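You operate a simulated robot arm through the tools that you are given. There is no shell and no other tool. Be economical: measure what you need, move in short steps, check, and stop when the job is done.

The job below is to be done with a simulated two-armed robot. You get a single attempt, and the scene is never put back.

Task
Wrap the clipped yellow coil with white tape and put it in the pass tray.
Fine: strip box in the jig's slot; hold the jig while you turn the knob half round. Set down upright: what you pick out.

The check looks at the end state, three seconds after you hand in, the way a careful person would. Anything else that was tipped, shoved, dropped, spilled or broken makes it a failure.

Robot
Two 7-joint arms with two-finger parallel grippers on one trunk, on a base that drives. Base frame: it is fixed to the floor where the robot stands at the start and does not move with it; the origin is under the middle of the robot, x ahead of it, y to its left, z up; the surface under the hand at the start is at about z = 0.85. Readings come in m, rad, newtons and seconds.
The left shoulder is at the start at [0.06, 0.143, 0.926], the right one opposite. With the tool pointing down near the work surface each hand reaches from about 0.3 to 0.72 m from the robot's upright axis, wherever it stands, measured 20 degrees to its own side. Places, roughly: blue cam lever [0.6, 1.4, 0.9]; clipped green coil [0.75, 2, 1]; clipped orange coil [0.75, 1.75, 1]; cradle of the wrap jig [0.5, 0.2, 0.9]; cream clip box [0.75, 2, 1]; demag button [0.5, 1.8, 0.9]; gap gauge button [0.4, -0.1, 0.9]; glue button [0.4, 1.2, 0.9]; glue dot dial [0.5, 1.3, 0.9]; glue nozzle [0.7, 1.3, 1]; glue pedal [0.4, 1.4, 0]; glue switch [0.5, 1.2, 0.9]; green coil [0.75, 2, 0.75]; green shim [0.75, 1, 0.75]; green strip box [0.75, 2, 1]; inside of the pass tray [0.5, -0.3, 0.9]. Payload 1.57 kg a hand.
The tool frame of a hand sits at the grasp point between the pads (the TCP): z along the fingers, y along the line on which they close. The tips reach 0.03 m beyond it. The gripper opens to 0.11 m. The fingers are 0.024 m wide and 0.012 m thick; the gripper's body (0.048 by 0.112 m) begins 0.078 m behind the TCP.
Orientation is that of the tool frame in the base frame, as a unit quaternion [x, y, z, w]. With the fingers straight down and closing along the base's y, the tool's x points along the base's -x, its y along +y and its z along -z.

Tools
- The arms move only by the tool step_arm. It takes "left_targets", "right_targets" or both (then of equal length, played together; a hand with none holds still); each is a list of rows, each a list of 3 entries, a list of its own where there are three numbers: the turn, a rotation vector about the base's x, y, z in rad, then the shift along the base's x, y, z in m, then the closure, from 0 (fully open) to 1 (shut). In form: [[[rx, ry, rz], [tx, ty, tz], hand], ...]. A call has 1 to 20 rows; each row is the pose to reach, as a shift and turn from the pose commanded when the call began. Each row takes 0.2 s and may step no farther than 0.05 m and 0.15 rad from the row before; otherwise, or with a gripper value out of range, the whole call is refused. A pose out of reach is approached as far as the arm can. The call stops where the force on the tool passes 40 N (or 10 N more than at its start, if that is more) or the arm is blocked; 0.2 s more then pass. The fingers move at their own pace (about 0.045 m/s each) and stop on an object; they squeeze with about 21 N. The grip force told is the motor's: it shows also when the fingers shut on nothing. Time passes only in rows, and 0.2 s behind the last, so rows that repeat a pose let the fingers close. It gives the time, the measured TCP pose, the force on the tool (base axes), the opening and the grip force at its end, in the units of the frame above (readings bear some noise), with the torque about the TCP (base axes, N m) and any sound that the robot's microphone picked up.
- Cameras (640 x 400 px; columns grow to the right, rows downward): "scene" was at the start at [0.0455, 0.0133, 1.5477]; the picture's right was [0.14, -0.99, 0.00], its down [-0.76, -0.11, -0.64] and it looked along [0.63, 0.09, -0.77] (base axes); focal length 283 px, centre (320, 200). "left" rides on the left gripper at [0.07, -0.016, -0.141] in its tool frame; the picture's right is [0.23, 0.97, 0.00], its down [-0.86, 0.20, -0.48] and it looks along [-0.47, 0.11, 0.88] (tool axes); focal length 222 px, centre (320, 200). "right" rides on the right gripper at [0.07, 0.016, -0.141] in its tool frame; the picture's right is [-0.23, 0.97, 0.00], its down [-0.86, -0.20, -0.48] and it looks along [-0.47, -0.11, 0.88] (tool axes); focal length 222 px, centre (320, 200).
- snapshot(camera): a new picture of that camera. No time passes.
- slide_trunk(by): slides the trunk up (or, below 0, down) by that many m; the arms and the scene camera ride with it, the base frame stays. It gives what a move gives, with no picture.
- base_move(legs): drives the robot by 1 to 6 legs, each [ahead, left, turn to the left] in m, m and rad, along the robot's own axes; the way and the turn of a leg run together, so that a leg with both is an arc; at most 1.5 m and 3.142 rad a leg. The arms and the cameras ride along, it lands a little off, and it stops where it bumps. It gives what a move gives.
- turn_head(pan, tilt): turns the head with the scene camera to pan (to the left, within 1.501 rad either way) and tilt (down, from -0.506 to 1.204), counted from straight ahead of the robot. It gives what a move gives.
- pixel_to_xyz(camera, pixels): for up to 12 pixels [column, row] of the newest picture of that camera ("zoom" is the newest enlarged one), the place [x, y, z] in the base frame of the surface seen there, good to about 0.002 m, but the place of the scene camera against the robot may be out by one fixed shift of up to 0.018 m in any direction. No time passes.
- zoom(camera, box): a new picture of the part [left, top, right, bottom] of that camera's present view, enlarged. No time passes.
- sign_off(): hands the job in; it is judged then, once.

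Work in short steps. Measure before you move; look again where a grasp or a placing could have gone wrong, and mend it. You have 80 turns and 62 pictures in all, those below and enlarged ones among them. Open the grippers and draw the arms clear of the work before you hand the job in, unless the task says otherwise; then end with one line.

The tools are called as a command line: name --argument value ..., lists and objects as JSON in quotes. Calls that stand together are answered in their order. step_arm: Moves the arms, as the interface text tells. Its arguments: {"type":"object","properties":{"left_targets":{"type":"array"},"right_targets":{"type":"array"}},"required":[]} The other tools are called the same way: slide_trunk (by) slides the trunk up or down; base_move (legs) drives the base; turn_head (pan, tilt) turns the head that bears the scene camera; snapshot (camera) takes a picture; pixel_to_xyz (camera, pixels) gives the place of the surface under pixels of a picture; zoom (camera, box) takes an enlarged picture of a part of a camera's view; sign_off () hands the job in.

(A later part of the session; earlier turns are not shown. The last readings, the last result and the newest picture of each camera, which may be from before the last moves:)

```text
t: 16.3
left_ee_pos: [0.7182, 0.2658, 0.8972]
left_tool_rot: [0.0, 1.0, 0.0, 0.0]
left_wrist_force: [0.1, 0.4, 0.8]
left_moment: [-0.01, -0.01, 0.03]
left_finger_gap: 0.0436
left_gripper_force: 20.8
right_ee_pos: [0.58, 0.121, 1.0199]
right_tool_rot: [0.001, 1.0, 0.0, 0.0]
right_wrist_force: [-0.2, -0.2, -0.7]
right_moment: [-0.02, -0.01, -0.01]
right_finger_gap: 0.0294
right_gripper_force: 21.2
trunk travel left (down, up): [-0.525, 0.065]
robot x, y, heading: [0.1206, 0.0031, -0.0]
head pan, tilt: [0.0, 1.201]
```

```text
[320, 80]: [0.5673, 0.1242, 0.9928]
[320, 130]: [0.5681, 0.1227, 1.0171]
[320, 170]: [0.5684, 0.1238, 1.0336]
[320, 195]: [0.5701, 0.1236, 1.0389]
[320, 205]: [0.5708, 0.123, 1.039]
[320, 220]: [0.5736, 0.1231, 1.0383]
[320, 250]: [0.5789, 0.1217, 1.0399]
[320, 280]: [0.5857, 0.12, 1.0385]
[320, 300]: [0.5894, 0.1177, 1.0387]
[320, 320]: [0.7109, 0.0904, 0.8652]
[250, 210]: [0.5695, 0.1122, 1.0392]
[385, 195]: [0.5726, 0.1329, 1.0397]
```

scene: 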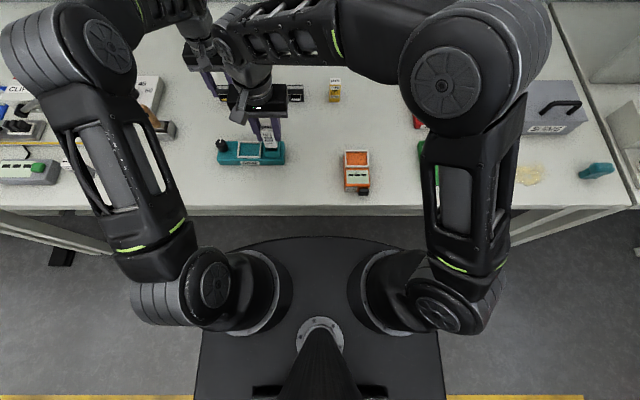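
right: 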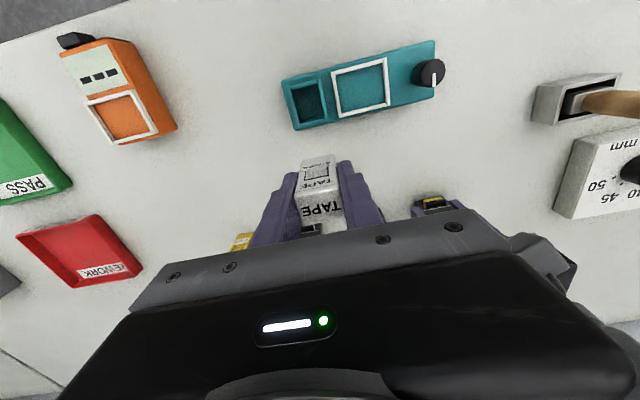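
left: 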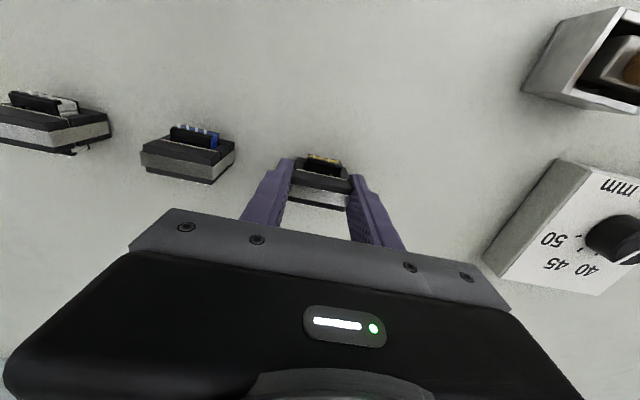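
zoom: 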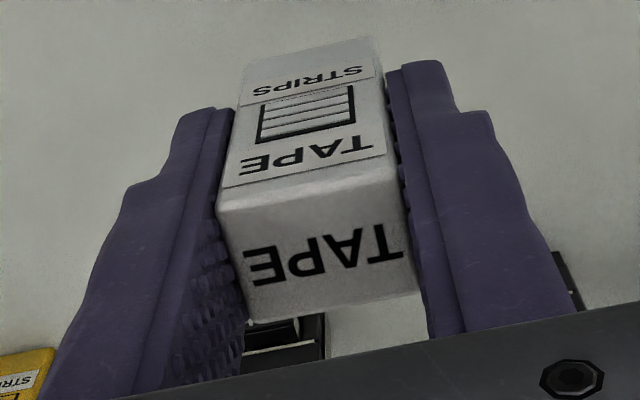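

Box is upright in the hand, centred on the TCP, 24 mm deep, with its bottom at TCP −0.051. I turn the right hand +90° about z above the jig and shift back over the slot at (0.5295,0.120).

step_arm --right_targets '[[[0, 0, 0.14], [0, 0, 0], 1], [[0, 0, 0.28], [-0.005, 0, 0], 1], [[0, 0, 0.42], [-0.01, 0, 0], 1], [[0, 0, 0.56], [-0.015, 0, 0], 1], [[0, 0, 0.7], [-0.02, 0, 0], 1], [[0, 0, 0.84], [-0.025, 0, 0], 1], [[0, 0, 0.98], [-0.03, 0, 0], 1], [[0, 0, 1.12], [-0.035, 0, 0], 1], [[0, 0, 1.26], [-0.04, 0, 0], 1], [[0, 0, 1.4], [-0.045, 0, 0], 1], [[0, 0, 1.5], [-0.05, -0.001, 0], 1], [[0, 0, 1.5708], [-0.05, -0.001, -0.02], 1], [[0, 0, 1.5708], [-0.05, -0.001, -0.03], 1]]'

snapshot --camera "right"

```text
t: 19.1
left_ee_pos: [0.7194, 0.2658, 0.8973]
left_tool_rot: [0.0, 1.0, 0.001, -0.001]
left_wrist_force: [-0.3, 0.1, -0.2]
left_moment: [0.01, 0.02, -0.02]
left_finger_gap: 0.0436
left_gripper_force: 20.7
right_ee_pos: [0.5301, 0.1208, 0.9899]
right_tool_rot: [0.708, -0.707, 0.0, -0.001]
right_wrist_force: [-0.2, 0.2, -1.5]
right_moment: [-0.02, 0.01, -0.01]
right_finger_gap: 0.0294
right_gripper_force: 20.4
trunk travel left (down, up): [-0.525, 0.065]
robot x, y, heading: [0.1197, 0.0017, -0.001]
head pan, tilt: [0.0, 1.201]
```

```text
29 pictures are left
```

right: 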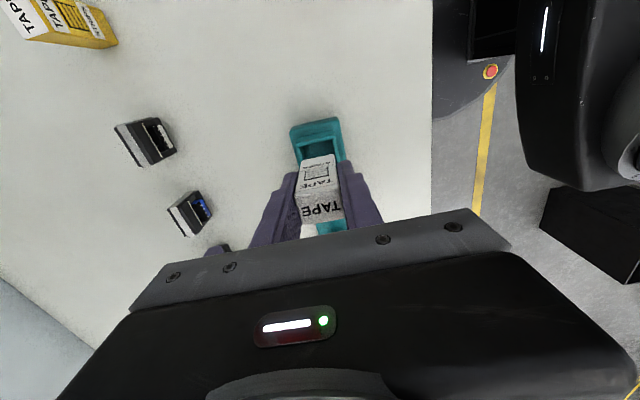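

The turn worked. I enlarge to check the box against the slot in both directions.

zoom --camera "right" --box '[280, 110, 360, 235]'

pixel_to_xyz --camera "zoom" --pixels '[[320, 190], [255, 205], [375, 180], [320, 230], [320, 290], [315, 95], [315, 110], [270, 110], [282, 112], [378, 90], [366, 95], [255, 250]]'

```text
3.20 times, centred on (320, 172) of right
```

zoom: 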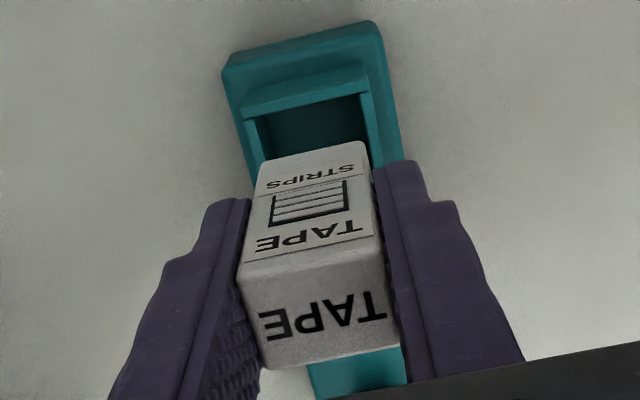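

```text
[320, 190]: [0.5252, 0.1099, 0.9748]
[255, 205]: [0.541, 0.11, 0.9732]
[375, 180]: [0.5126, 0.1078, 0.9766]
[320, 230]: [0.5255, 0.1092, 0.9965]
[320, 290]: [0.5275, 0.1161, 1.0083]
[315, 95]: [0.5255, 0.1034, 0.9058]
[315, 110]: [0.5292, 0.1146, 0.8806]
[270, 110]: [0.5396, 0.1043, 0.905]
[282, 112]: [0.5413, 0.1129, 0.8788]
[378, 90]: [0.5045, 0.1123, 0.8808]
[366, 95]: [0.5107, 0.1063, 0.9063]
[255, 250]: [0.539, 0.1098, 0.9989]
```

The box lies within the slot's outline; I shift by (+0.001,−0.001) and lower to TCP 0.939 (box ~19 mm into the slot), watching the force.

step_arm --right_targets '[[[0, 0, 0], [0.001, -0.001, -0.02], 1], [[0, 0, 0], [0.001, -0.001, -0.03], 1], [[0, 0, 0], [0.001, -0.001, -0.037], 1], [[0, 0, 0], [0.001, -0.001, -0.044], 1], [[0, 0, 0], [0.001, -0.001, -0.051], 1]]'

zoom --camera "right" --box '[280, 110, 360, 235]'

pixel_to_xyz --camera "zoom" --pixels '[[320, 310], [320, 340], [320, 220], [290, 160], [340, 150]]'

```text
t: 20.3
left_ee_pos: [0.7194, 0.2662, 0.8966]
left_tool_rot: [0.0, 1.0, 0.0, 0.001]
left_wrist_force: [0.7, 0.0, 0.1]
left_moment: [-0.02, 0.0, -0.01]
left_finger_gap: 0.0435
left_gripper_force: 20.5
right_ee_pos: [0.5293, 0.12, 0.9397]
right_tool_rot: [-0.707, 0.707, -0.001, -0.001]
right_wrist_force: [-0.3, 0.6, 0.0]
right_moment: [-0.02, -0.02, 0.0]
right_finger_gap: 0.0293
right_gripper_force: 21.1
trunk travel left (down, up): [-0.525, 0.065]
robot x, y, heading: [0.119, 0.0034, -0.001]
head pan, tilt: [0.0, 1.201]
```

```text
3.20 times, centred on (320, 172) of right
```

zoom: 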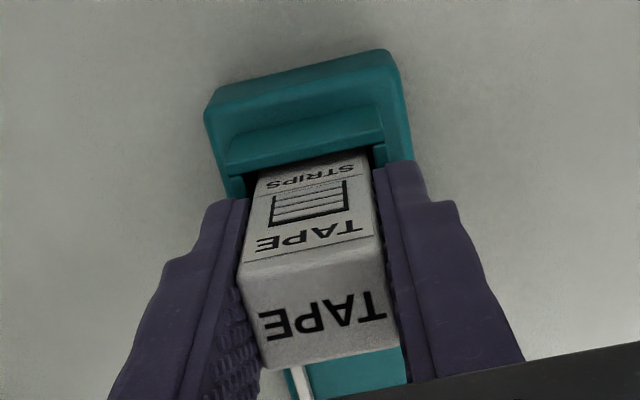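

```text
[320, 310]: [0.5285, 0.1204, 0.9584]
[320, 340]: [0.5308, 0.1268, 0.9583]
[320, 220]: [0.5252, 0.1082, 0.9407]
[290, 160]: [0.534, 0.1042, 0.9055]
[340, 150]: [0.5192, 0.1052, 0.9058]
```

It slid in without force (bottom ≈0.888, 9 mm above the floor). I open slightly to let it drop, then rise; the left lifts the coil.

step_arm --right_targets '[[[0, 0, 0], [0, 0, 0], 0.85], [[0, 0, 0], [0, 0, 0], 0.6], [[0, 0, 0], [0, 0, 0], 0.6], [[0, 0, 0], [0, 0, 0.03], 0.6], [[0, 0, 0], [0, 0, 0.07], 0.6], [[0, 0, 0], [0, -0.04, 0.09], 0.6]]' --left_targets '[[[0, 0, 0], [0, 0, 0], 1], [[0, 0, 0], [0, 0, 0.02], 1], [[0, 0, 0], [0, 0, 0.05], 1], [[0, 0, 0], [0, 0, 0.08], 1], [[0, 0, 0], [0, 0, 0.1], 1], [[0, 0, 0], [0, 0, 0.1], 1]]'

snapshot --camera "right"

snapshot --camera "left"

```text
t: 21.7
left_ee_pos: [0.7183, 0.2645, 0.9961]
left_tool_rot: [0.001, 1.0, 0.0, -0.001]
left_wrist_force: [-0.2, 0.1, -1.8]
left_moment: [0.01, 0.01, 0.0]
left_finger_gap: 0.0437
left_gripper_force: 21.3
right_ee_pos: [0.53, 0.0794, 1.0299]
right_tool_rot: [0.708, -0.707, 0.0, 0.001]
right_wrist_force: [0.0, 0.2, 0.7]
right_moment: [0.01, -0.01, 0.0]
right_finger_gap: 0.044
right_gripper_force: 0.1
trunk travel left (down, up): [-0.525, 0.065]
robot x, y, heading: [0.1188, 0.0024, -0.002]
head pan, tilt: [0.0, 1.201]
```

```text
26 pictures are left
```

right: 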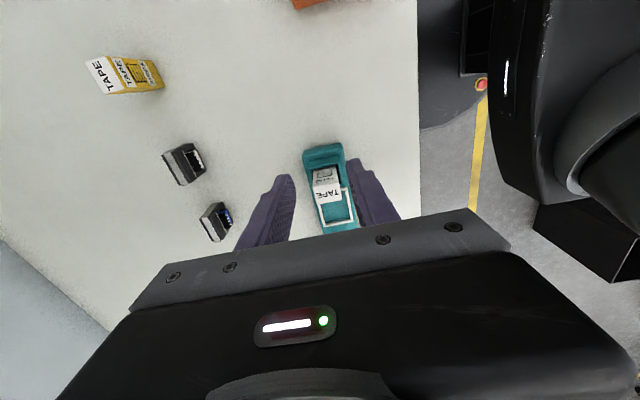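

```text
25 pictures are left
```

left: 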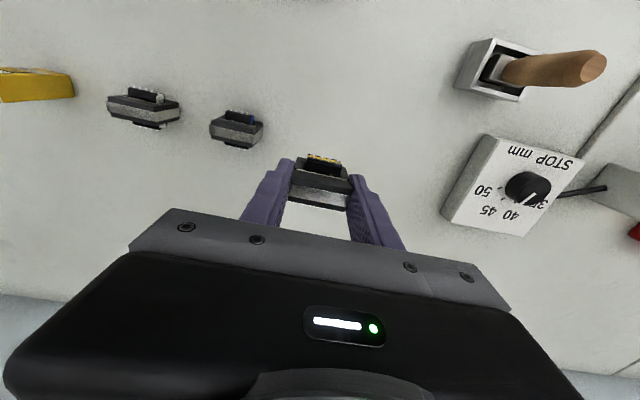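

I check that the box is seated (top should be 0.9495) and measure the jig's body edges in the right view.

zoom --camera "right" --box '[290, 135, 370, 235]'

pixel_to_xyz --camera "zoom" --pixels '[[335, 200], [310, 205], [360, 195], [305, 150], [310, 130], [265, 95], [255, 100], [372, 70], [380, 75], [385, 110], [300, 65], [345, 270]]'

```text
4.00 times, centred on (330, 185) of right
```

zoom: 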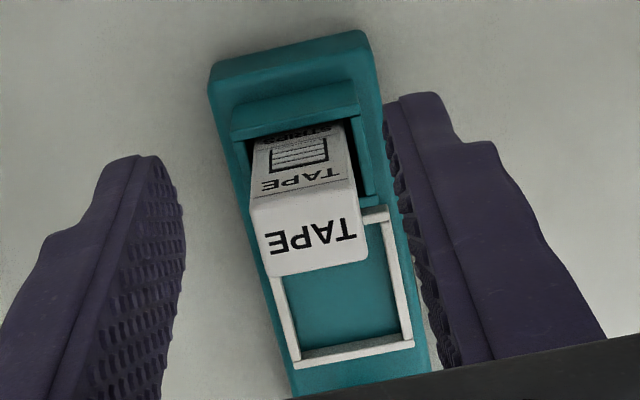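

```text
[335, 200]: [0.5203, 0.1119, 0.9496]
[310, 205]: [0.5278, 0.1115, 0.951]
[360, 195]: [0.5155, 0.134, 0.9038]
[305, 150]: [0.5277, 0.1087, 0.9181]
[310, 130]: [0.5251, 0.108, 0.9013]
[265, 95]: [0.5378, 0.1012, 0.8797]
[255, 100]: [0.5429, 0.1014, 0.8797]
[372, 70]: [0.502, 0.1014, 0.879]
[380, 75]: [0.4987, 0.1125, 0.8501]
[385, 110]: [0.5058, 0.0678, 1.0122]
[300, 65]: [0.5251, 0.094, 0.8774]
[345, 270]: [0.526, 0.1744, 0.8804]
```

The box is seated (top 0.950). I move the right hand aside and carry the coil over the cradle to hover, keeping its orientation.

step_arm --left_targets '[[[0, 0, 0], [-0.04, -0.01, 0.01], 1], [[0, 0, 0], [-0.08, -0.03, 0.01], 1], [[0, 0, 0], [-0.12, -0.05, 0.01], 1], [[0, 0, 0], [-0.16, -0.07, 0.0], 1], [[0, 0, 0], [-0.188, -0.0865, -0.01], 1], [[0, 0, 0], [-0.188, -0.0865, -0.036], 1], [[0, 0, 0], [-0.188, -0.0865, -0.036], 1]]' --right_targets '[[[0, 0, 0], [0, -0.04, 0], 0.6], [[0, 0, 0], [0, -0.08, 0], 0.4], [[0, 0, 0], [0, -0.1, 0], 0.2], [[0, 0, 0], [0, -0.1, 0], 0.1], [[0, 0, 0], [0, -0.1, 0], 0.1], [[0, 0, 0], [0, -0.1, 0], 0.1], [[0, 0, 0], [0, -0.1, 0], 0.1]]'

zoom --camera "left" --box '[230, 90, 390, 240]'

pixel_to_xyz --camera "zoom" --pixels '[[320, 150], [320, 190], [320, 220], [250, 200], [370, 220], [320, 260]]'

```text
t: 23.3
left_ee_pos: [0.5293, 0.1789, 0.9603]
left_tool_rot: [-0.001, 1.0, 0.0, 0.0]
left_wrist_force: [0.4, 0.4, -1.6]
left_moment: [-0.02, -0.01, -0.01]
left_finger_gap: 0.0436
left_gripper_force: 21.5
right_ee_pos: [0.5309, -0.0208, 1.0299]
right_tool_rot: [0.707, -0.707, 0.0, -0.001]
right_wrist_force: [-0.3, -0.1, -0.5]
right_moment: [-0.01, -0.03, 0.03]
right_finger_gap: 0.099
right_gripper_force: 0.0
trunk travel left (down, up): [-0.525, 0.065]
robot x, y, heading: [0.1232, -0.0011, 0.003]
head pan, tilt: [0.0, 1.201]
```

```text
2.67 times, centred on (310, 165) of left
```

zoom: 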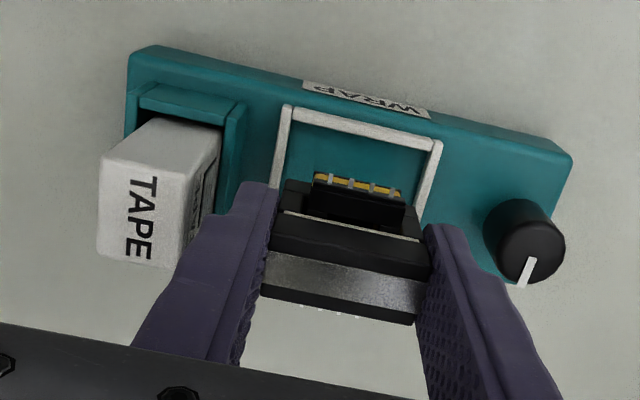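

```text
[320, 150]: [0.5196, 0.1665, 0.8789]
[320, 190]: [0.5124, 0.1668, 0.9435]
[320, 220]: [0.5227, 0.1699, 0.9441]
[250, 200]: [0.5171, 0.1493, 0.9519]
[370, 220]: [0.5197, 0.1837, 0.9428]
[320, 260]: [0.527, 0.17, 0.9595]
```

Coil is over the cradle. I lower it to TCP 0.927, watching the force.

step_arm --left_targets '[[[0, 0, 0], [0, 0, -0.012], 1], [[0, 0, 0], [0, 0, -0.022], 1], [[0, 0, 0], [0, 0, -0.028], 1], [[0, 0, 0], [0, 0, -0.032], 1]]'

zoom --camera "left" --box '[230, 90, 390, 240]'

pixel_to_xyz --camera "zoom" --pixels '[[345, 140], [345, 160], [330, 215], [345, 265], [280, 180], [425, 200]]'

```text
t: 24.3
left_ee_pos: [0.5307, 0.178, 0.9289]
left_tool_rot: [-0.001, 1.0, 0.0, 0.0]
left_wrist_force: [-0.1, -0.7, -2.0]
left_moment: [-0.02, -0.02, -0.01]
left_finger_gap: 0.0434
left_gripper_force: 21.1
right_ee_pos: [0.5308, -0.0204, 1.0303]
right_tool_rot: [0.707, -0.707, 0.001, 0.001]
right_wrist_force: [0.4, -0.3, -0.3]
right_moment: [-0.04, 0.02, 0.03]
right_finger_gap: 0.0991
right_gripper_force: 0.1
trunk travel left (down, up): [-0.525, 0.065]
robot x, y, heading: [0.1226, 0.0015, 0.001]
head pan, tilt: [0.0, 1.201]
```

```text
2.67 times, centred on (310, 165) of left
```

zoom: 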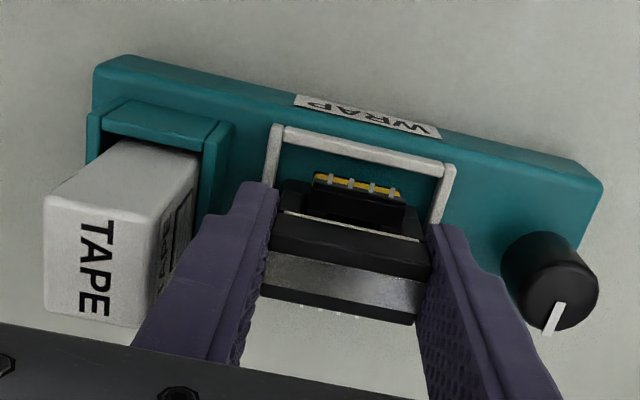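

```text
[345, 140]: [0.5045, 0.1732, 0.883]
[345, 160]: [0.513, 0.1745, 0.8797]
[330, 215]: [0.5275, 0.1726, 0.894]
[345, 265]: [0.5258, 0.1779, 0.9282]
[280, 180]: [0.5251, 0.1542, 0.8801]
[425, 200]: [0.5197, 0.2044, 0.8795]
```

No contact yet, coil ~2 mm above the floor and well inside the rim. I lower, open just a little (gap 0.053, to miss the slot wall) and rise.

step_arm --left_targets '[[[0, 0, 0], [0, 0, -0.0025], 1], [[0, 0, 0], [0, 0, -0.0025], 0.52], [[0, 0, 0], [0, 0, -0.0025], 0.52], [[0, 0, 0], [0, 0, -0.0025], 0.52], [[0, 0, 0], [0, 0, 0.03], 0.52], [[0, 0, 0], [0, 0, 0.07], 0.52], [[0, 0, 0], [-0.04, 0.02, 0.09], 0.52]]'

snapshot --camera "left"

zoom --camera "left" --box '[240, 140, 400, 240]'

pixel_to_xyz --camera "left" --pixels '[[320, 180]]'

```text
t: 25.9
left_ee_pos: [0.4869, 0.2007, 1.0192]
left_tool_rot: [0.001, 1.0, 0.0, 0.001]
left_wrist_force: [-1.0, 0.4, -0.5]
left_moment: [0.01, -0.02, -0.01]
left_finger_gap: 0.0527
left_gripper_force: 0.1
right_ee_pos: [0.5294, -0.0203, 1.031]
right_tool_rot: [0.708, -0.707, 0.0, 0.0]
right_wrist_force: [0.1, 0.3, 1.1]
right_moment: [-0.01, 0.01, 0.03]
right_finger_gap: 0.0991
right_gripper_force: 0.2
trunk travel left (down, up): [-0.525, 0.065]
robot x, y, heading: [0.1206, 0.0001, -0.001]
head pan, tilt: [0.0, 1.201]
```

```text
21 pictures are left
```

left: 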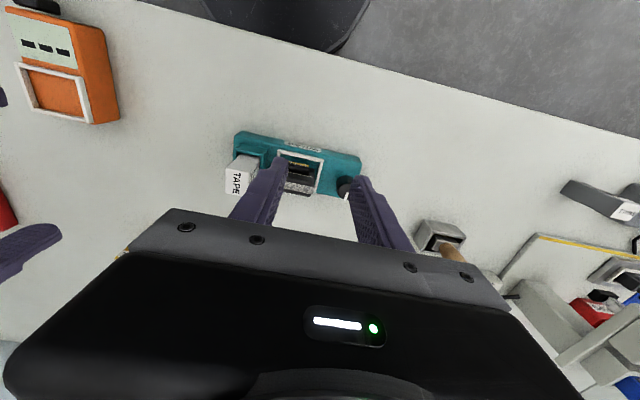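

```text
4.00 times, centred on (320, 190) of left
```

zoom: 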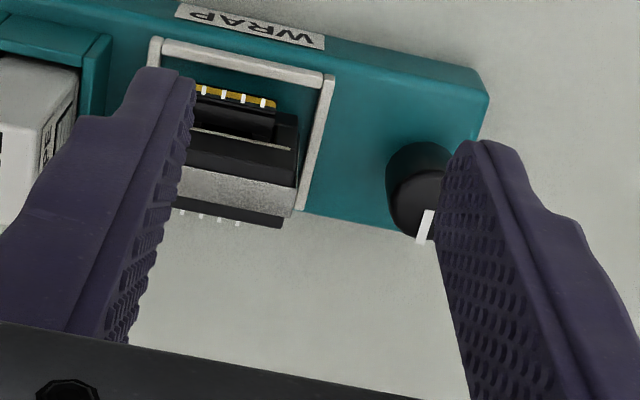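

```text
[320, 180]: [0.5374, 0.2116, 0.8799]
```

The coil sits in the cradle. I bring the right hand over the jig's slot end, and move the left so that I see the knob freely.

step_arm --right_targets '[[[0, 0, 0], [-0.002, 0.04, 0], 0.05], [[0, 0, 0], [-0.002, 0.08, 0], 0.05], [[0, 0, 0], [-0.002, 0.12, 0], 0.05], [[0, 0, 0], [-0.002, 0.1275, -0.03], 0.05], [[0, 0, 0], [-0.002, 0.1275, -0.06], 0.05]]' --left_targets '[[[0, 0, 0], [0.0, 0.04, 0], 0.4], [[0, 0, 0], [0, 0.045, 0], 0.4], [[0, 0, 0], [0, 0.045, 0], 0.4], [[0, 0, 0], [0, 0.045, 0], 0.4], [[0, 0, 0], [0, 0.045, 0], 0.4]]'

zoom --camera "left" --box '[270, 140, 350, 200]'

snapshot --camera "right"

```text
t: 27.1
left_ee_pos: [0.4907, 0.2449, 1.0182]
left_tool_rot: [0.0, 1.0, 0.0, 0.0]
left_wrist_force: [0.3, -0.8, -0.6]
left_moment: [0.03, -0.03, 0.02]
left_finger_gap: 0.066
left_gripper_force: 0.0
right_ee_pos: [0.5271, 0.1083, 0.9674]
right_tool_rot: [-0.707, 0.707, -0.001, 0.0]
right_wrist_force: [-0.3, -0.4, -0.1]
right_moment: [0.02, 0.01, -0.01]
right_finger_gap: 0.1045
right_gripper_force: 0.0
trunk travel left (down, up): [-0.525, 0.065]
robot x, y, heading: [0.1226, -0.0003, 0.0]
head pan, tilt: [0.0, 1.201]
```

```text
6.67 times, centred on (310, 170) of left
```

zoom: 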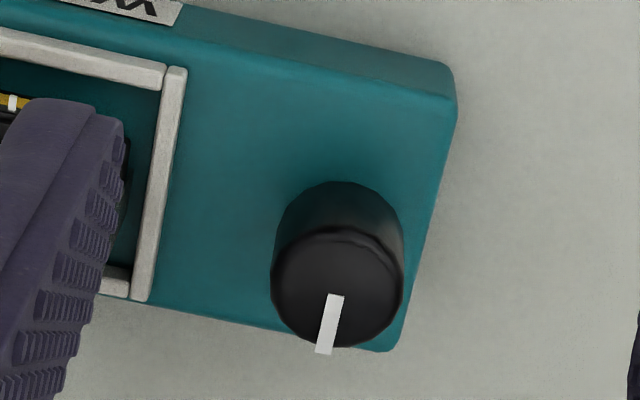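

```text
18 pictures are left
```

right: 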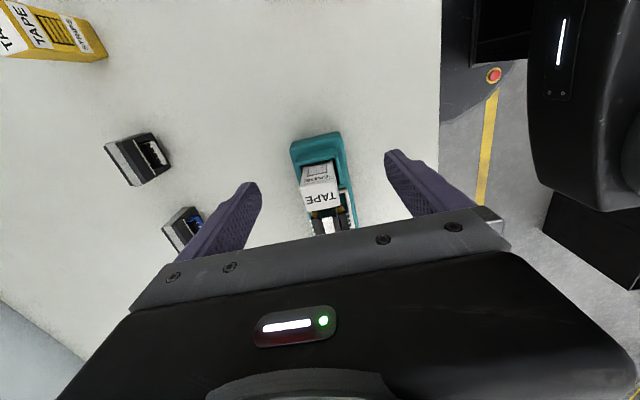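

Knob is clear in the enlarged left view; I query its top, its edges and the jig's end corner.

pixel_to_xyz --camera "zoom" --pixels '[[337, 245], [337, 285], [337, 338], [280, 275], [395, 280], [325, 345], [330, 305], [335, 200], [450, 120], [400, 345], [440, 80], [300, 60]]'

pixel_to_xyz --camera "right" --pixels '[[294, 150], [338, 137], [320, 195], [310, 145]]'

```text
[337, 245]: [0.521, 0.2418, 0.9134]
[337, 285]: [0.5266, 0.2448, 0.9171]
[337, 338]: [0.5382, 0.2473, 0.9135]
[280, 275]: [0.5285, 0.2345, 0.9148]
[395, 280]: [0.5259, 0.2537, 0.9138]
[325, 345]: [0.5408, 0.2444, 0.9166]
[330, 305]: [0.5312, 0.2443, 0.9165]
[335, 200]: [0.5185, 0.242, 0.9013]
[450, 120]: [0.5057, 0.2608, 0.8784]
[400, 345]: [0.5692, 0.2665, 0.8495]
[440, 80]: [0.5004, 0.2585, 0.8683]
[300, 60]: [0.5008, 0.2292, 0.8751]
```

```text
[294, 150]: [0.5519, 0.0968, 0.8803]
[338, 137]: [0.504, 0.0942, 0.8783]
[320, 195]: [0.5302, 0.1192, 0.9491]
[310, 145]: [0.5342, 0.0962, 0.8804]
```

Knob centre ≈(0.529,0.2443), top 0.915; jig body x 0.5005–0.556. I lower the right hand around the jig and close, then the left hand comes down over the knob part-closed.

step_arm --right_targets '[[[0, 0, 0], [0.001, 0, -0.03], 0.05], [[0, 0, 0], [0.001, 0, -0.06], 0.05], [[0, 0, 0], [0.001, 0, -0.08], 0.05], [[0, 0, 0], [0.001, 0, -0.08], 0.4], [[0, 0, 0], [0.001, 0, -0.08], 0.7], [[0, 0, 0], [0.001, 0, -0.08], 1], [[0, 0, 0], [0.001, 0, -0.08], 1], [[0, 0, 0], [0.001, 0, -0.08], 1]]' --left_targets '[[[0, 0, 0], [0, 0, 0], 0.58], [[0, 0, 0], [0, 0, 0], 0.58], [[0, 0, 0], [0.02, 0, 0], 0.58], [[0, 0, 0], [0.0388, -0.0006, 0], 0.58], [[0, 0, 0], [0.0388, -0.0006, -0.03], 0.58], [[0, 0, 0], [0.0388, -0.0006, -0.055], 0.58], [[0, 0, 0], [0.0388, -0.0006, -0.055], 0.58], [[0, 0, 0], [0.0388, -0.0006, -0.055], 0.58]]'

snapshot --camera "left"

```text
t: 28.9
left_ee_pos: [0.5296, 0.2427, 0.9632]
left_tool_rot: [0.0, 1.0, 0.0, 0.0]
left_wrist_force: [0.0, 0.7, -0.3]
left_moment: [0.03, -0.01, -0.01]
left_finger_gap: 0.0461
left_gripper_force: 0.1
right_ee_pos: [0.5299, 0.1083, 0.8882]
right_tool_rot: [-0.706, 0.708, 0.0, 0.0]
right_wrist_force: [1.4, 0.0, 0.5]
right_moment: [0.15, -0.1, -0.2]
right_finger_gap: 0.0579
right_gripper_force: 21.1
trunk travel left (down, up): [-0.525, 0.065]
robot x, y, heading: [0.1208, -0.0004, -0.001]
head pan, tilt: [0.0, 1.201]
```

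```text
17 pictures are left
```

left: 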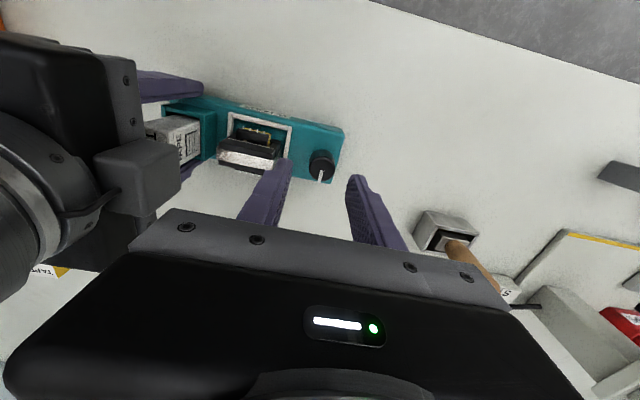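

Jig is held (gap 0.058, 21 N). I check the knob's place relative to the left fingers before lowering.

pixel_to_xyz --camera "left" --pixels '[[321, 158], [321, 168], [312, 163], [330, 163], [320, 177]]'

```text
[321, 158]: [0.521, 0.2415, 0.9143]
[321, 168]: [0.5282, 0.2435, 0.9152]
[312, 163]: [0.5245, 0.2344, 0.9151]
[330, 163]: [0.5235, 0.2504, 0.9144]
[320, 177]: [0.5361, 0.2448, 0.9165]
```

Knob centre agrees. I lower to TCP ≈0.921 and close on the knob.

step_arm --left_targets '[[[0, 0, 0], [0, 0.0005, -0.02], 0.58], [[0, 0, 0], [0, 0.0005, -0.041], 0.58], [[0, 0, 0], [0, 0.0005, -0.041], 0.8], [[0, 0, 0], [0, 0.0005, -0.041], 1], [[0, 0, 0], [0, 0.0005, -0.041], 1], [[0, 0, 0], [0, 0.0005, -0.041], 1]]'

```text
t: 30.3
left_ee_pos: [0.5291, 0.2448, 0.9233]
left_tool_rot: [-0.001, 1.0, 0.0, -0.001]
left_wrist_force: [1.4, 7.4, 0.2]
left_moment: [0.23, -0.1, -0.03]
left_finger_gap: 0.0236
left_gripper_force: 21.5
right_ee_pos: [0.529, 0.107, 0.8885]
right_tool_rot: [-0.707, 0.707, -0.001, 0.0]
right_wrist_force: [-2.3, -5.6, 1.8]
right_moment: [0.34, -0.07, 0.17]
right_finger_gap: 0.0579
right_gripper_force: 21.0
trunk travel left (down, up): [-0.525, 0.065]
robot x, y, heading: [0.1212, 0.0018, -0.002]
head pan, tilt: [0.0, 1.201]
```

The knob is gripped with ~7 N sideways, so I ease +1 mm in y and turn clockwise by 90°.

step_arm --left_targets '[[[0, 0, 0], [0, 0.001, 0], 1], [[0, 0, -0.14], [0, 0.001, 0], 1], [[0, 0, -0.28], [0, 0.001, 0], 1], [[0, 0, -0.42], [0, 0.001, 0], 1], [[0, 0, -0.56], [0, 0.001, 0], 1], [[0, 0, -0.7], [0, 0.001, 0], 1], [[0, 0, -0.84], [0, 0.001, 0], 1], [[0, 0, -0.98], [0, 0.001, 0], 1], [[0, 0, -1.12], [0, 0.001, 0], 1], [[0, 0, -1.26], [0, 0.001, 0], 1], [[0, 0, -1.4], [0, 0.001, 0], 1], [[0, 0, -1.5], [0, 0.001, 0], 1], [[0, 0, -1.6], [0, 0.001, 0], 1], [[0, 0, -1.6], [0, 0.001, 0], 1]]'

snapshot --camera "left"

```text
t: 33.3
left_ee_pos: [0.529, 0.2447, 0.922]
left_tool_rot: [0.718, 0.696, -0.001, 0.0]
left_wrist_force: [1.2, 2.6, 3.0]
left_moment: [-0.01, -0.07, -0.05]
left_finger_gap: 0.0236
left_gripper_force: 20.8
right_ee_pos: [0.5289, 0.108, 0.8883]
right_tool_rot: [-0.707, 0.707, 0.0, 0.0]
right_wrist_force: [-0.8, -2.4, -0.4]
right_moment: [-0.01, -0.03, 0.04]
right_finger_gap: 0.058
right_gripper_force: 21.7
trunk travel left (down, up): [-0.525, 0.065]
robot x, y, heading: [0.1223, -0.0005, 0.002]
head pan, tilt: [0.0, 1.201]
```

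```text
16 pictures are left
```

left: 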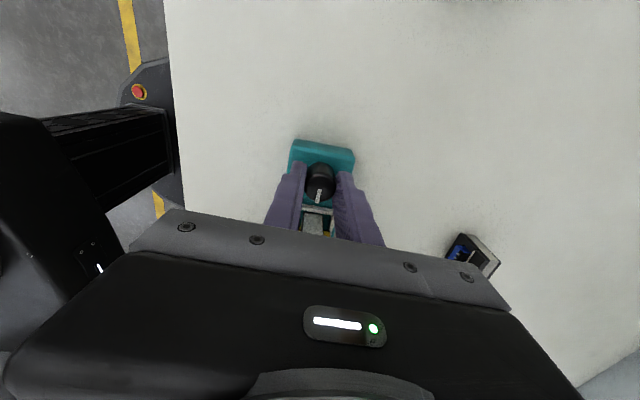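

The knob turned with the hand (pointer now towards −y). I open slightly, turn back 90° around the knob, grip again.

step_arm --left_targets '[[[0, 0, 0], [0, 0, 0], 0.58], [[0, 0, 0], [0, 0, 0], 0.58], [[0, 0, 0.14], [0, 0, 0], 0.58], [[0, 0, 0.28], [0, 0, 0], 0.58], [[0, 0, 0.42], [0, 0, 0], 0.58], [[0, 0, 0.56], [0, 0, 0], 0.58], [[0, 0, 0.7], [0, 0, 0], 0.58], [[0, 0, 0.84], [0, 0, 0], 0.58], [[0, 0, 0.98], [0, 0, 0], 0.58], [[0, 0, 1.12], [0, 0, 0], 0.58], [[0, 0, 1.26], [0, 0, 0], 0.58], [[0, 0, 1.4], [0, 0, 0], 0.58], [[0, 0, 1.54], [0, 0, 0], 0.58], [[0, 0, 1.6], [0, 0, 0], 0.8], [[0, 0, 1.6], [0, 0, 0], 1], [[0, 0, 1.6], [0, 0, 0], 1], [[0, 0, 1.6], [0, 0, 0], 1]]'

zoom --camera "left" --box '[260, 120, 380, 220]'

```text
t: 36.9
left_ee_pos: [0.5299, 0.244, 0.9211]
left_tool_rot: [0.0, 1.0, 0.0, 0.0]
left_wrist_force: [-1.0, -5.0, 1.1]
left_moment: [-0.12, 0.0, 0.0]
left_finger_gap: 0.0239
left_gripper_force: 21.1
right_ee_pos: [0.5294, 0.1066, 0.8879]
right_tool_rot: [0.707, -0.707, 0.0, 0.0]
right_wrist_force: [1.8, 4.0, -0.5]
right_moment: [-0.13, -0.03, -0.16]
right_finger_gap: 0.0577
right_gripper_force: 20.9
trunk travel left (down, up): [-0.525, 0.065]
robot x, y, heading: [0.12, -0.0041, 0.003]
head pan, tilt: [0.0, 1.201]
```

```text
4.00 times, centred on (320, 170) of left
```

zoom: 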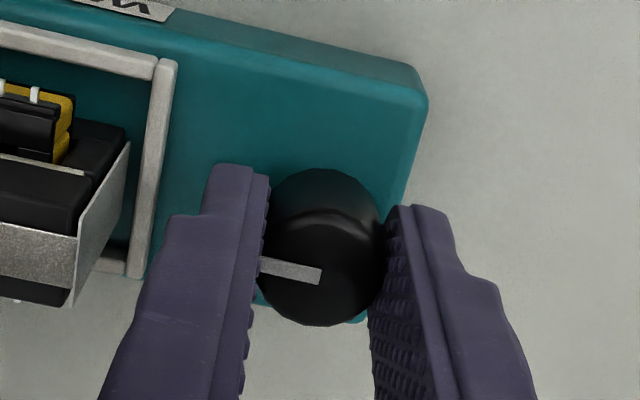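

The pointer stays towards −y and the knob is gripped again. I turn another 90° clockwise.

step_arm --left_targets '[[[0, 0, 0], [0, -0.0005, 0], 1], [[0, 0, -0.14], [0, -0.0005, 0], 1], [[0, 0, -0.28], [0, -0.0005, 0], 1], [[0, 0, -0.42], [0, -0.0005, 0], 1], [[0, 0, -0.56], [0, -0.0005, 0], 1], [[0, 0, -0.7], [0, -0.0005, 0], 1], [[0, 0, -0.84], [0, -0.0005, 0], 1], [[0, 0, -0.98], [0, -0.0005, 0], 1], [[0, 0, -1.12], [0, -0.0005, 0], 1], [[0, 0, -1.26], [0, -0.0005, 0], 1], [[0, 0, -1.4], [0, -0.0005, 0], 1], [[0, 0, -1.5], [0, -0.0005, 0], 1], [[0, 0, -1.58], [0, -0.0005, 0], 1], [[0, 0, -1.58], [0, -0.0005, 0], 1]]'

zoom --camera "left" --box '[260, 120, 380, 250]'

```text
t: 39.9
left_ee_pos: [0.5283, 0.2441, 0.9237]
left_tool_rot: [0.711, 0.703, 0.0, 0.0]
left_wrist_force: [1.0, 1.3, -0.2]
left_moment: [0.01, -0.04, 0.1]
left_finger_gap: 0.0237
left_gripper_force: 20.6
right_ee_pos: [0.5293, 0.1079, 0.888]
right_tool_rot: [-0.707, 0.707, 0.0, 0.0]
right_wrist_force: [-0.3, -1.2, 0.3]
right_moment: [0.11, -0.08, -0.01]
right_finger_gap: 0.0578
right_gripper_force: 20.9
trunk travel left (down, up): [-0.525, 0.065]
robot x, y, heading: [0.1196, -0.0018, -0.001]
head pan, tilt: [0.0, 1.201]
```

```text
3.08 times, centred on (320, 185) of left
```

zoom: 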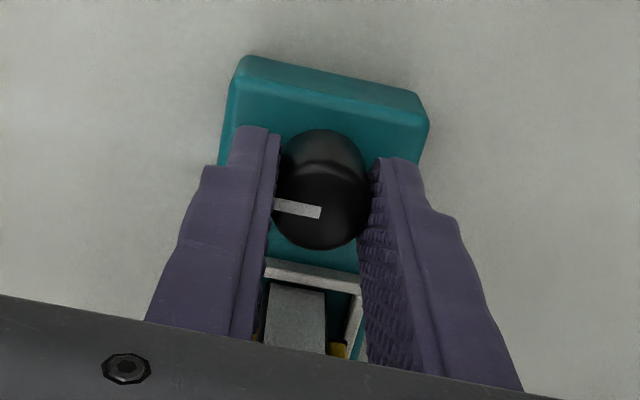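

The pointer now faces the robot: half a turn. I release the knob, raise and turn the left hand back, and look at the coil.

step_arm --left_targets '[[[0, 0, 0], [0, 0, 0], 0.58], [[0, 0, 0], [0, 0, 0], 0.58], [[0, 0, 0], [0, 0, 0.03], 0.58], [[0, 0, 0.14], [0, 0, 0.07], 0.58], [[0, 0, 0.28], [0, 0, 0.1], 0.58], [[0, 0, 0.42], [0, 0, 0.1], 0.58], [[0, 0, 0.56], [0, 0, 0.1], 0.58], [[0, 0, 0.7], [0, 0, 0.1], 0.58], [[0, 0, 0.84], [0, 0, 0.1], 0.58], [[0, 0, 0.98], [0, 0, 0.1], 0.58], [[0, 0, 1.12], [0, 0, 0.1], 0.5], [[0, 0, 1.26], [0, 0, 0.1], 0.5], [[0, 0, 1.4], [0, 0, 0.1], 0.5], [[0, 0, 1.5], [0, 0, 0.1], 0.5], [[0, 0, 1.58], [0, 0, 0.1], 0.5]]'

snapshot --camera "left"

zoom --camera "left" --box '[210, 130, 370, 230]'

```text
t: 43.1
left_ee_pos: [0.5299, 0.2451, 1.0221]
left_tool_rot: [-0.001, 1.0, -0.001, 0.001]
left_wrist_force: [0.0, -0.5, -0.7]
left_moment: [0.0, 0.03, -0.01]
left_finger_gap: 0.0548
left_gripper_force: 0.1
right_ee_pos: [0.5296, 0.1064, 0.8905]
right_tool_rot: [0.707, -0.707, 0.001, 0.0]
right_wrist_force: [-0.2, -1.1, 0.7]
right_moment: [-0.06, -0.02, -0.03]
right_finger_gap: 0.0578
right_gripper_force: 20.8
trunk travel left (down, up): [-0.525, 0.065]
robot x, y, heading: [0.1234, 0.0033, -0.002]
head pan, tilt: [0.0, 1.201]
```

```text
13 pictures are left
```

left: 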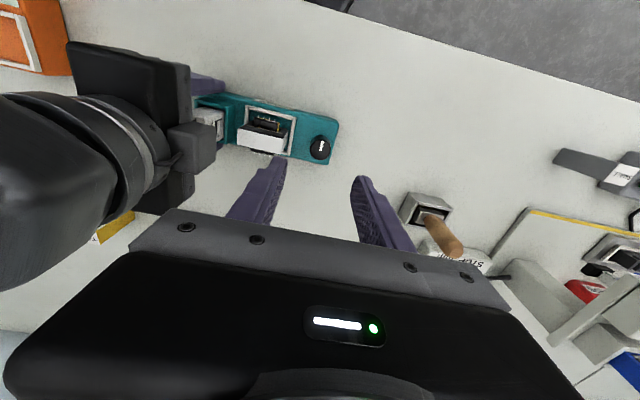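

```text
4.00 times, centred on (290, 180) of left
```

zoom: 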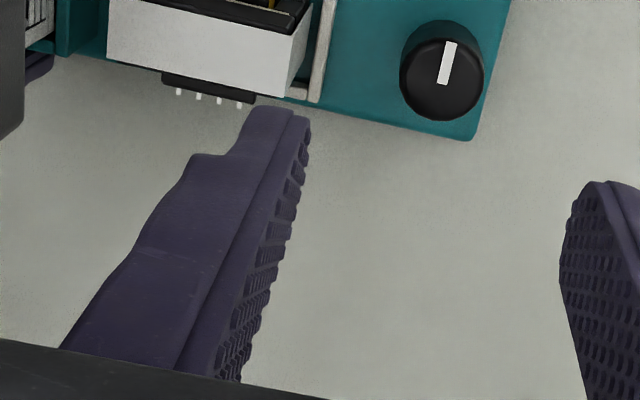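

The coil now has a white wrap. I release the jig, raise and turn the right hand back to closing along y, and send the left hand aside.

step_arm --right_targets '[[[0, 0, 0], [0, 0, 0], 0.3], [[0, 0, 0], [0, 0, 0], 0.2], [[0, 0, 0], [0, 0, 0], 0.2], [[0, 0, 0], [0, 0, 0.04], 0.2], [[0, 0, 0], [0, 0, 0.08], 0.2], [[0, 0, 0], [0, 0, 0.13], 0.2], [[0, 0, -0.14], [0, 0, 0.13], 0.3], [[0, 0, -0.28], [0, 0, 0.13], 0.4], [[0, 0, -0.42], [0, 0, 0.13], 0.5], [[0, 0, -0.56], [0, 0, 0.13], 0.52], [[0, 0, -0.7], [-0.01, 0, 0.13], 0.52], [[0, 0, -0.84], [-0.02, 0.01, 0.13], 0.52], [[0, 0, -0.98], [-0.03, 0.02, 0.13], 0.52], [[0, 0, -1.12], [-0.04, 0.03, 0.13], 0.52], [[0, 0, -1.26], [-0.05, 0.04, 0.13], 0.52], [[0, 0, -1.4], [-0.05, 0.05, 0.13], 0.52], [[0, 0, -1.5], [-0.05, 0.06, 0.13], 0.52], [[0, 0, -1.5708], [-0.05, 0.072, 0.13], 0.52]]' --left_targets '[[[0, 0, 0], [0, 0.03, 0.03], 0.5], [[0, 0, 0], [-0.02, 0.06, 0.06], 0.5], [[0, 0, 0], [-0.05, 0.09, 0.08], 0.5], [[0, 0, 0], [-0.08, 0.12, 0.1], 0.5], [[0, 0, 0], [-0.1, 0.15, 0.1], 0.5], [[0, 0, 0], [-0.1, 0.18, 0.1], 0.3], [[0, 0, 0], [-0.1, 0.18, 0.1], 0.1], [[0, 0, 0], [-0.1, 0.18, 0.1], 0], [[0, 0, 0], [-0.1, 0.18, 0.1], 0], [[0, 0, 0], [-0.1, 0.18, 0.1], 0], [[0, 0, 0], [-0.1, 0.18, 0.1], 0], [[0, 0, 0], [-0.1, 0.18, 0.1], 0], [[0, 0, 0], [-0.1, 0.18, 0.1], 0], [[0, 0, 0], [-0.1, 0.18, 0.1], 0], [[0, 0, 0], [-0.1, 0.18, 0.1], 0], [[0, 0, 0], [-0.1, 0.18, 0.1], 0], [[0, 0, 0], [-0.1, 0.18, 0.1], 0], [[0, 0, 0], [-0.1, 0.18, 0.1], 0]]'

snapshot --camera "right"

zoom --camera "right" --box '[270, 140, 366, 200]'

```text
t: 46.9
left_ee_pos: [0.4298, 0.4257, 1.1209]
left_tool_rot: [0.0, 1.0, 0.0, 0.0]
left_wrist_force: [0.3, -0.2, -0.6]
left_moment: [-0.01, 0.02, 0.0]
left_finger_gap: 0.1099
left_gripper_force: 0.1
right_ee_pos: [0.4774, 0.1786, 1.0199]
right_tool_rot: [0.001, 1.0, 0.0, 0.0]
right_wrist_force: [0.2, 0.3, -0.2]
right_moment: [0.0, 0.0, 0.02]
right_finger_gap: 0.0529
right_gripper_force: 0.1
trunk travel left (down, up): [-0.525, 0.065]
robot x, y, heading: [0.12, -0.002, -0.001]
head pan, tilt: [0.0, 1.201]
```

```text
11 pictures are left
```

right: 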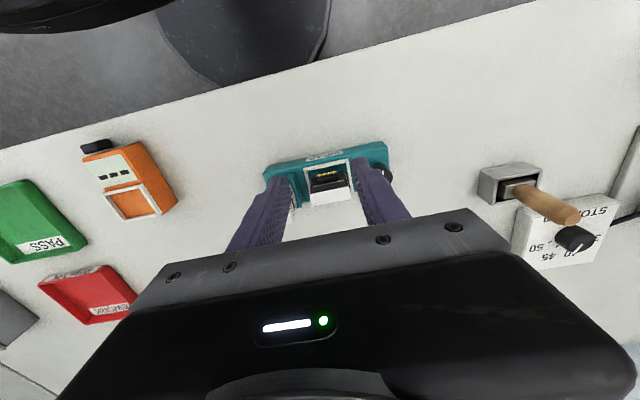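

```text
6.67 times, centred on (318, 170) of right
```

zoom: 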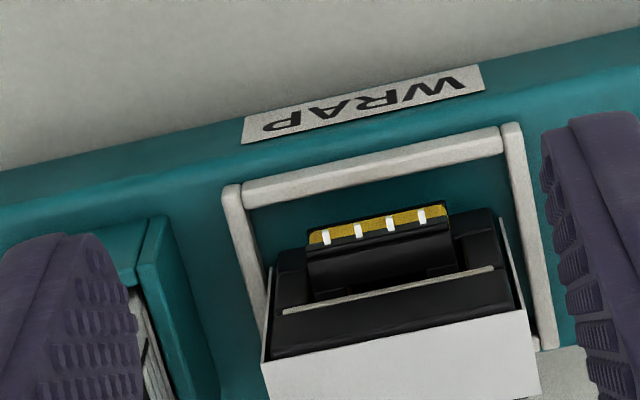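

The wrapped coil is visible. I measure its edges and the pass tray's floor and walls.

pixel_to_xyz --camera "zoom" --pixels '[[275, 340], [510, 300], [400, 300], [400, 350], [400, 390], [270, 370], [530, 330]]'

pixel_to_xyz --camera "right" --pixels '[[15, 210], [40, 245], [88, 240], [30, 182], [5, 190]]'

```text
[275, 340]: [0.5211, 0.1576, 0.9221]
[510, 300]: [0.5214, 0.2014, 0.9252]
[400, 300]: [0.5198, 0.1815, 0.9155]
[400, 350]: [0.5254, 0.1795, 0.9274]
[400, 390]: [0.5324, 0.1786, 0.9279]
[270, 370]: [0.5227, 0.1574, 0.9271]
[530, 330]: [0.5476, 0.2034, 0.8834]
```

```text
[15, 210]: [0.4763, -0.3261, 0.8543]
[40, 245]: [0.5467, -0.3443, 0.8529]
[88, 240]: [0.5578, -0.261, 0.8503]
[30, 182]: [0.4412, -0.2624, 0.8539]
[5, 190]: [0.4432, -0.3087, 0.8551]
```

Coil centres on (0.530,0.179). I move over it and descend with the 53 mm gap, clear of the slot wall (y 0.137), then grip.

step_arm --right_targets '[[[0, 0, 0], [0.03, 0.0006, 0], 0.52], [[0, 0, 0], [0.0526, 0.0006, 0], 0.52], [[0, 0, 0], [0.0526, 0.0006, -0.03], 0.52], [[0, 0, 0], [0.0526, 0.0006, -0.06], 0.52], [[0, 0, 0], [0.0526, 0.0006, -0.08], 0.52], [[0, 0, 0], [0.0526, 0.0006, -0.092], 0.52], [[0, 0, 0], [0.0526, 0.0006, -0.092], 0.7], [[0, 0, 0], [0.0526, 0.0006, -0.092], 1], [[0, 0, 0], [0.0526, 0.0006, -0.092], 1]]'

```text
t: 48.9
left_ee_pos: [0.4287, 0.4246, 1.1222]
left_tool_rot: [0.0, 1.0, 0.0, 0.0]
left_wrist_force: [0.1, -0.2, 0.1]
left_moment: [-0.03, 0.01, 0.0]
left_finger_gap: 0.1103
left_gripper_force: 0.0
right_ee_pos: [0.5315, 0.1791, 0.9269]
right_tool_rot: [-0.001, 1.0, 0.0, 0.001]
right_wrist_force: [0.5, -0.6, 0.0]
right_moment: [0.01, -0.02, 0.02]
right_finger_gap: 0.0434
right_gripper_force: 20.6
trunk travel left (down, up): [-0.525, 0.065]
robot x, y, heading: [0.1233, 0.0009, -0.0]
head pan, tilt: [0.0, 1.201]
```

The wrapped coil is gripped (gap 0.043). I lift straight up and carry it over to the pass tray at a safe height.

step_arm --right_targets '[[[0, 0, 0], [0, 0, 0.04], 1], [[0, 0, 0], [0, 0, 0.08], 1], [[0, 0, 0], [0, 0, 0.11], 1], [[0, 0, 0], [-0.005, -0.046, 0.11], 1], [[0, 0, 0], [-0.01, -0.092, 0.11], 1], [[0, 0, 0], [-0.015, -0.138, 0.11], 1], [[0, 0, 0], [-0.02, -0.184, 0.11], 1], [[0, 0, 0], [-0.02, -0.23, 0.11], 1], [[0, 0, 0], [-0.025, -0.276, 0.11], 1], [[0, 0, 0], [-0.03, -0.322, 0.11], 1], [[0, 0, 0], [-0.03, -0.368, 0.11], 1], [[0, 0, 0], [-0.03, -0.414, 0.11], 1], [[0, 0, 0], [-0.03, -0.46, 0.11], 1], [[0, 0, 0], [-0.03, -0.5, 0.11], 1], [[0, 0, 0], [-0.03, -0.51, 0.09], 1], [[0, 0, 0], [-0.03, -0.51, 0.07], 1]]'

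snapshot --camera "right"

snapshot --camera "scene"

```text
t: 52.3
left_ee_pos: [0.4293, 0.4249, 1.1224]
left_tool_rot: [0.001, 1.0, 0.0, -0.001]
left_wrist_force: [-0.4, -0.3, -0.9]
left_moment: [0.0, 0.01, 0.03]
left_finger_gap: 0.1101
left_gripper_force: 0.1
right_ee_pos: [0.5016, -0.332, 0.9967]
right_tool_rot: [-0.001, 1.0, 0.0, 0.0]
right_wrist_force: [0.1, -0.2, -2.3]
right_moment: [0.0, 0.0, 0.02]
right_finger_gap: 0.0435
right_gripper_force: 21.2
trunk travel left (down, up): [-0.525, 0.065]
robot x, y, heading: [0.122, 0.0018, 0.002]
head pan, tilt: [0.0, 1.201]
```

```text
9 pictures are left
```

right: 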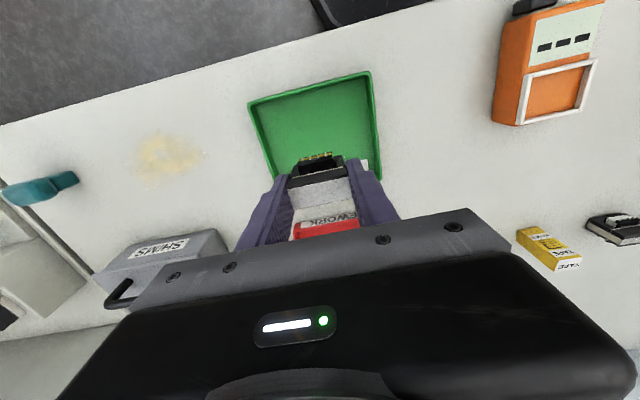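

```text
8 pictures are left
```

scene: 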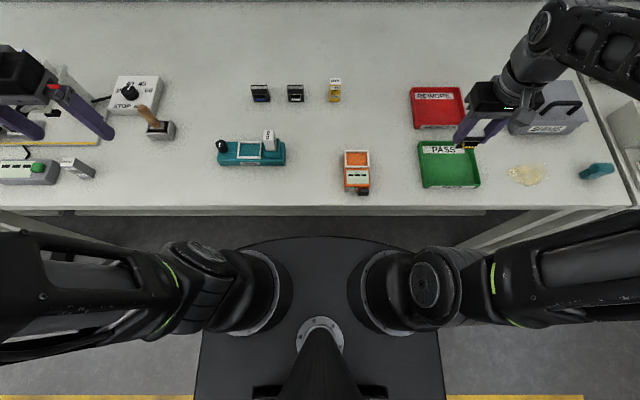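

I measure the tray's rim and floor in the right view: corners near (249,103), (371,73), (378,175).

pixel_to_xyz --camera "right" --pixels '[[251, 105], [369, 75], [310, 90], [259, 135], [374, 120], [310, 115], [275, 165], [360, 140], [377, 172]]'

pixel_to_xyz --camera "scene" --pixels '[[420, 143], [475, 143], [425, 187], [478, 184], [448, 170], [218, 146], [268, 135]]'

```text
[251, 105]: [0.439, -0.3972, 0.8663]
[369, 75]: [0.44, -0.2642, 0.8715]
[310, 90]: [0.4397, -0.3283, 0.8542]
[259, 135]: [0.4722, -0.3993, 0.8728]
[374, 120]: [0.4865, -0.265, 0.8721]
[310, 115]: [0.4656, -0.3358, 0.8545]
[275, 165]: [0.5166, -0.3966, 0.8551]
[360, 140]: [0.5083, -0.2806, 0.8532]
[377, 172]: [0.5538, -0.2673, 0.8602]
```

```text
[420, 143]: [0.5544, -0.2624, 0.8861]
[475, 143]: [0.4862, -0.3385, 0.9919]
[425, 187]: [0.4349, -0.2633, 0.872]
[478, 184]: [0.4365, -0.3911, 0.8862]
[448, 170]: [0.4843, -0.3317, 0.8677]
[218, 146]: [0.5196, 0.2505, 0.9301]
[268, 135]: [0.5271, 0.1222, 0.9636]
```

Tray spans x 0.437–0.557, y −0.40 to −0.265, floor 0.854; the hand is over its centre. I lower the coil to just touching the floor (TCP ≈0.903).

step_arm --right_targets '[[[0, 0, 0], [-0.004, 0, -0.04], 1], [[0, 0, 0], [-0.004, 0, -0.07], 1], [[0, 0, 0], [-0.004, 0, -0.085], 1], [[0, 0, 0], [-0.004, 0, -0.091], 1], [[0, 0, 0], [-0.004, 0, -0.094], 1]]'

snapshot --camera "right"

```text
t: 53.5
left_ee_pos: [0.4297, 0.4239, 1.1213]
left_tool_rot: [0.001, 1.0, 0.0, 0.0]
left_wrist_force: [-1.2, 0.5, -0.1]
left_moment: [0.0, 0.01, 0.04]
left_finger_gap: 0.1102
left_gripper_force: 0.0
right_ee_pos: [0.4981, -0.3304, 0.9034]
right_tool_rot: [0.001, 1.0, 0.0, 0.0]
right_wrist_force: [0.0, -0.4, -0.8]
right_moment: [0.03, -0.02, 0.02]
right_finger_gap: 0.0436
right_gripper_force: 21.1
trunk travel left (down, up): [-0.525, 0.065]
robot x, y, heading: [0.1212, 0.0002, 0.001]
head pan, tilt: [0.0, 1.201]
```

```text
7 pictures are left
```

right: 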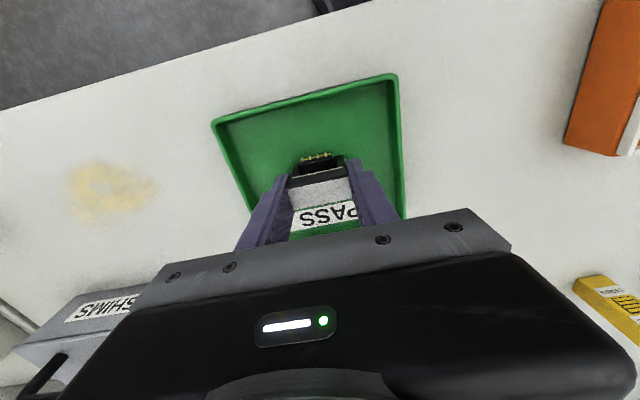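

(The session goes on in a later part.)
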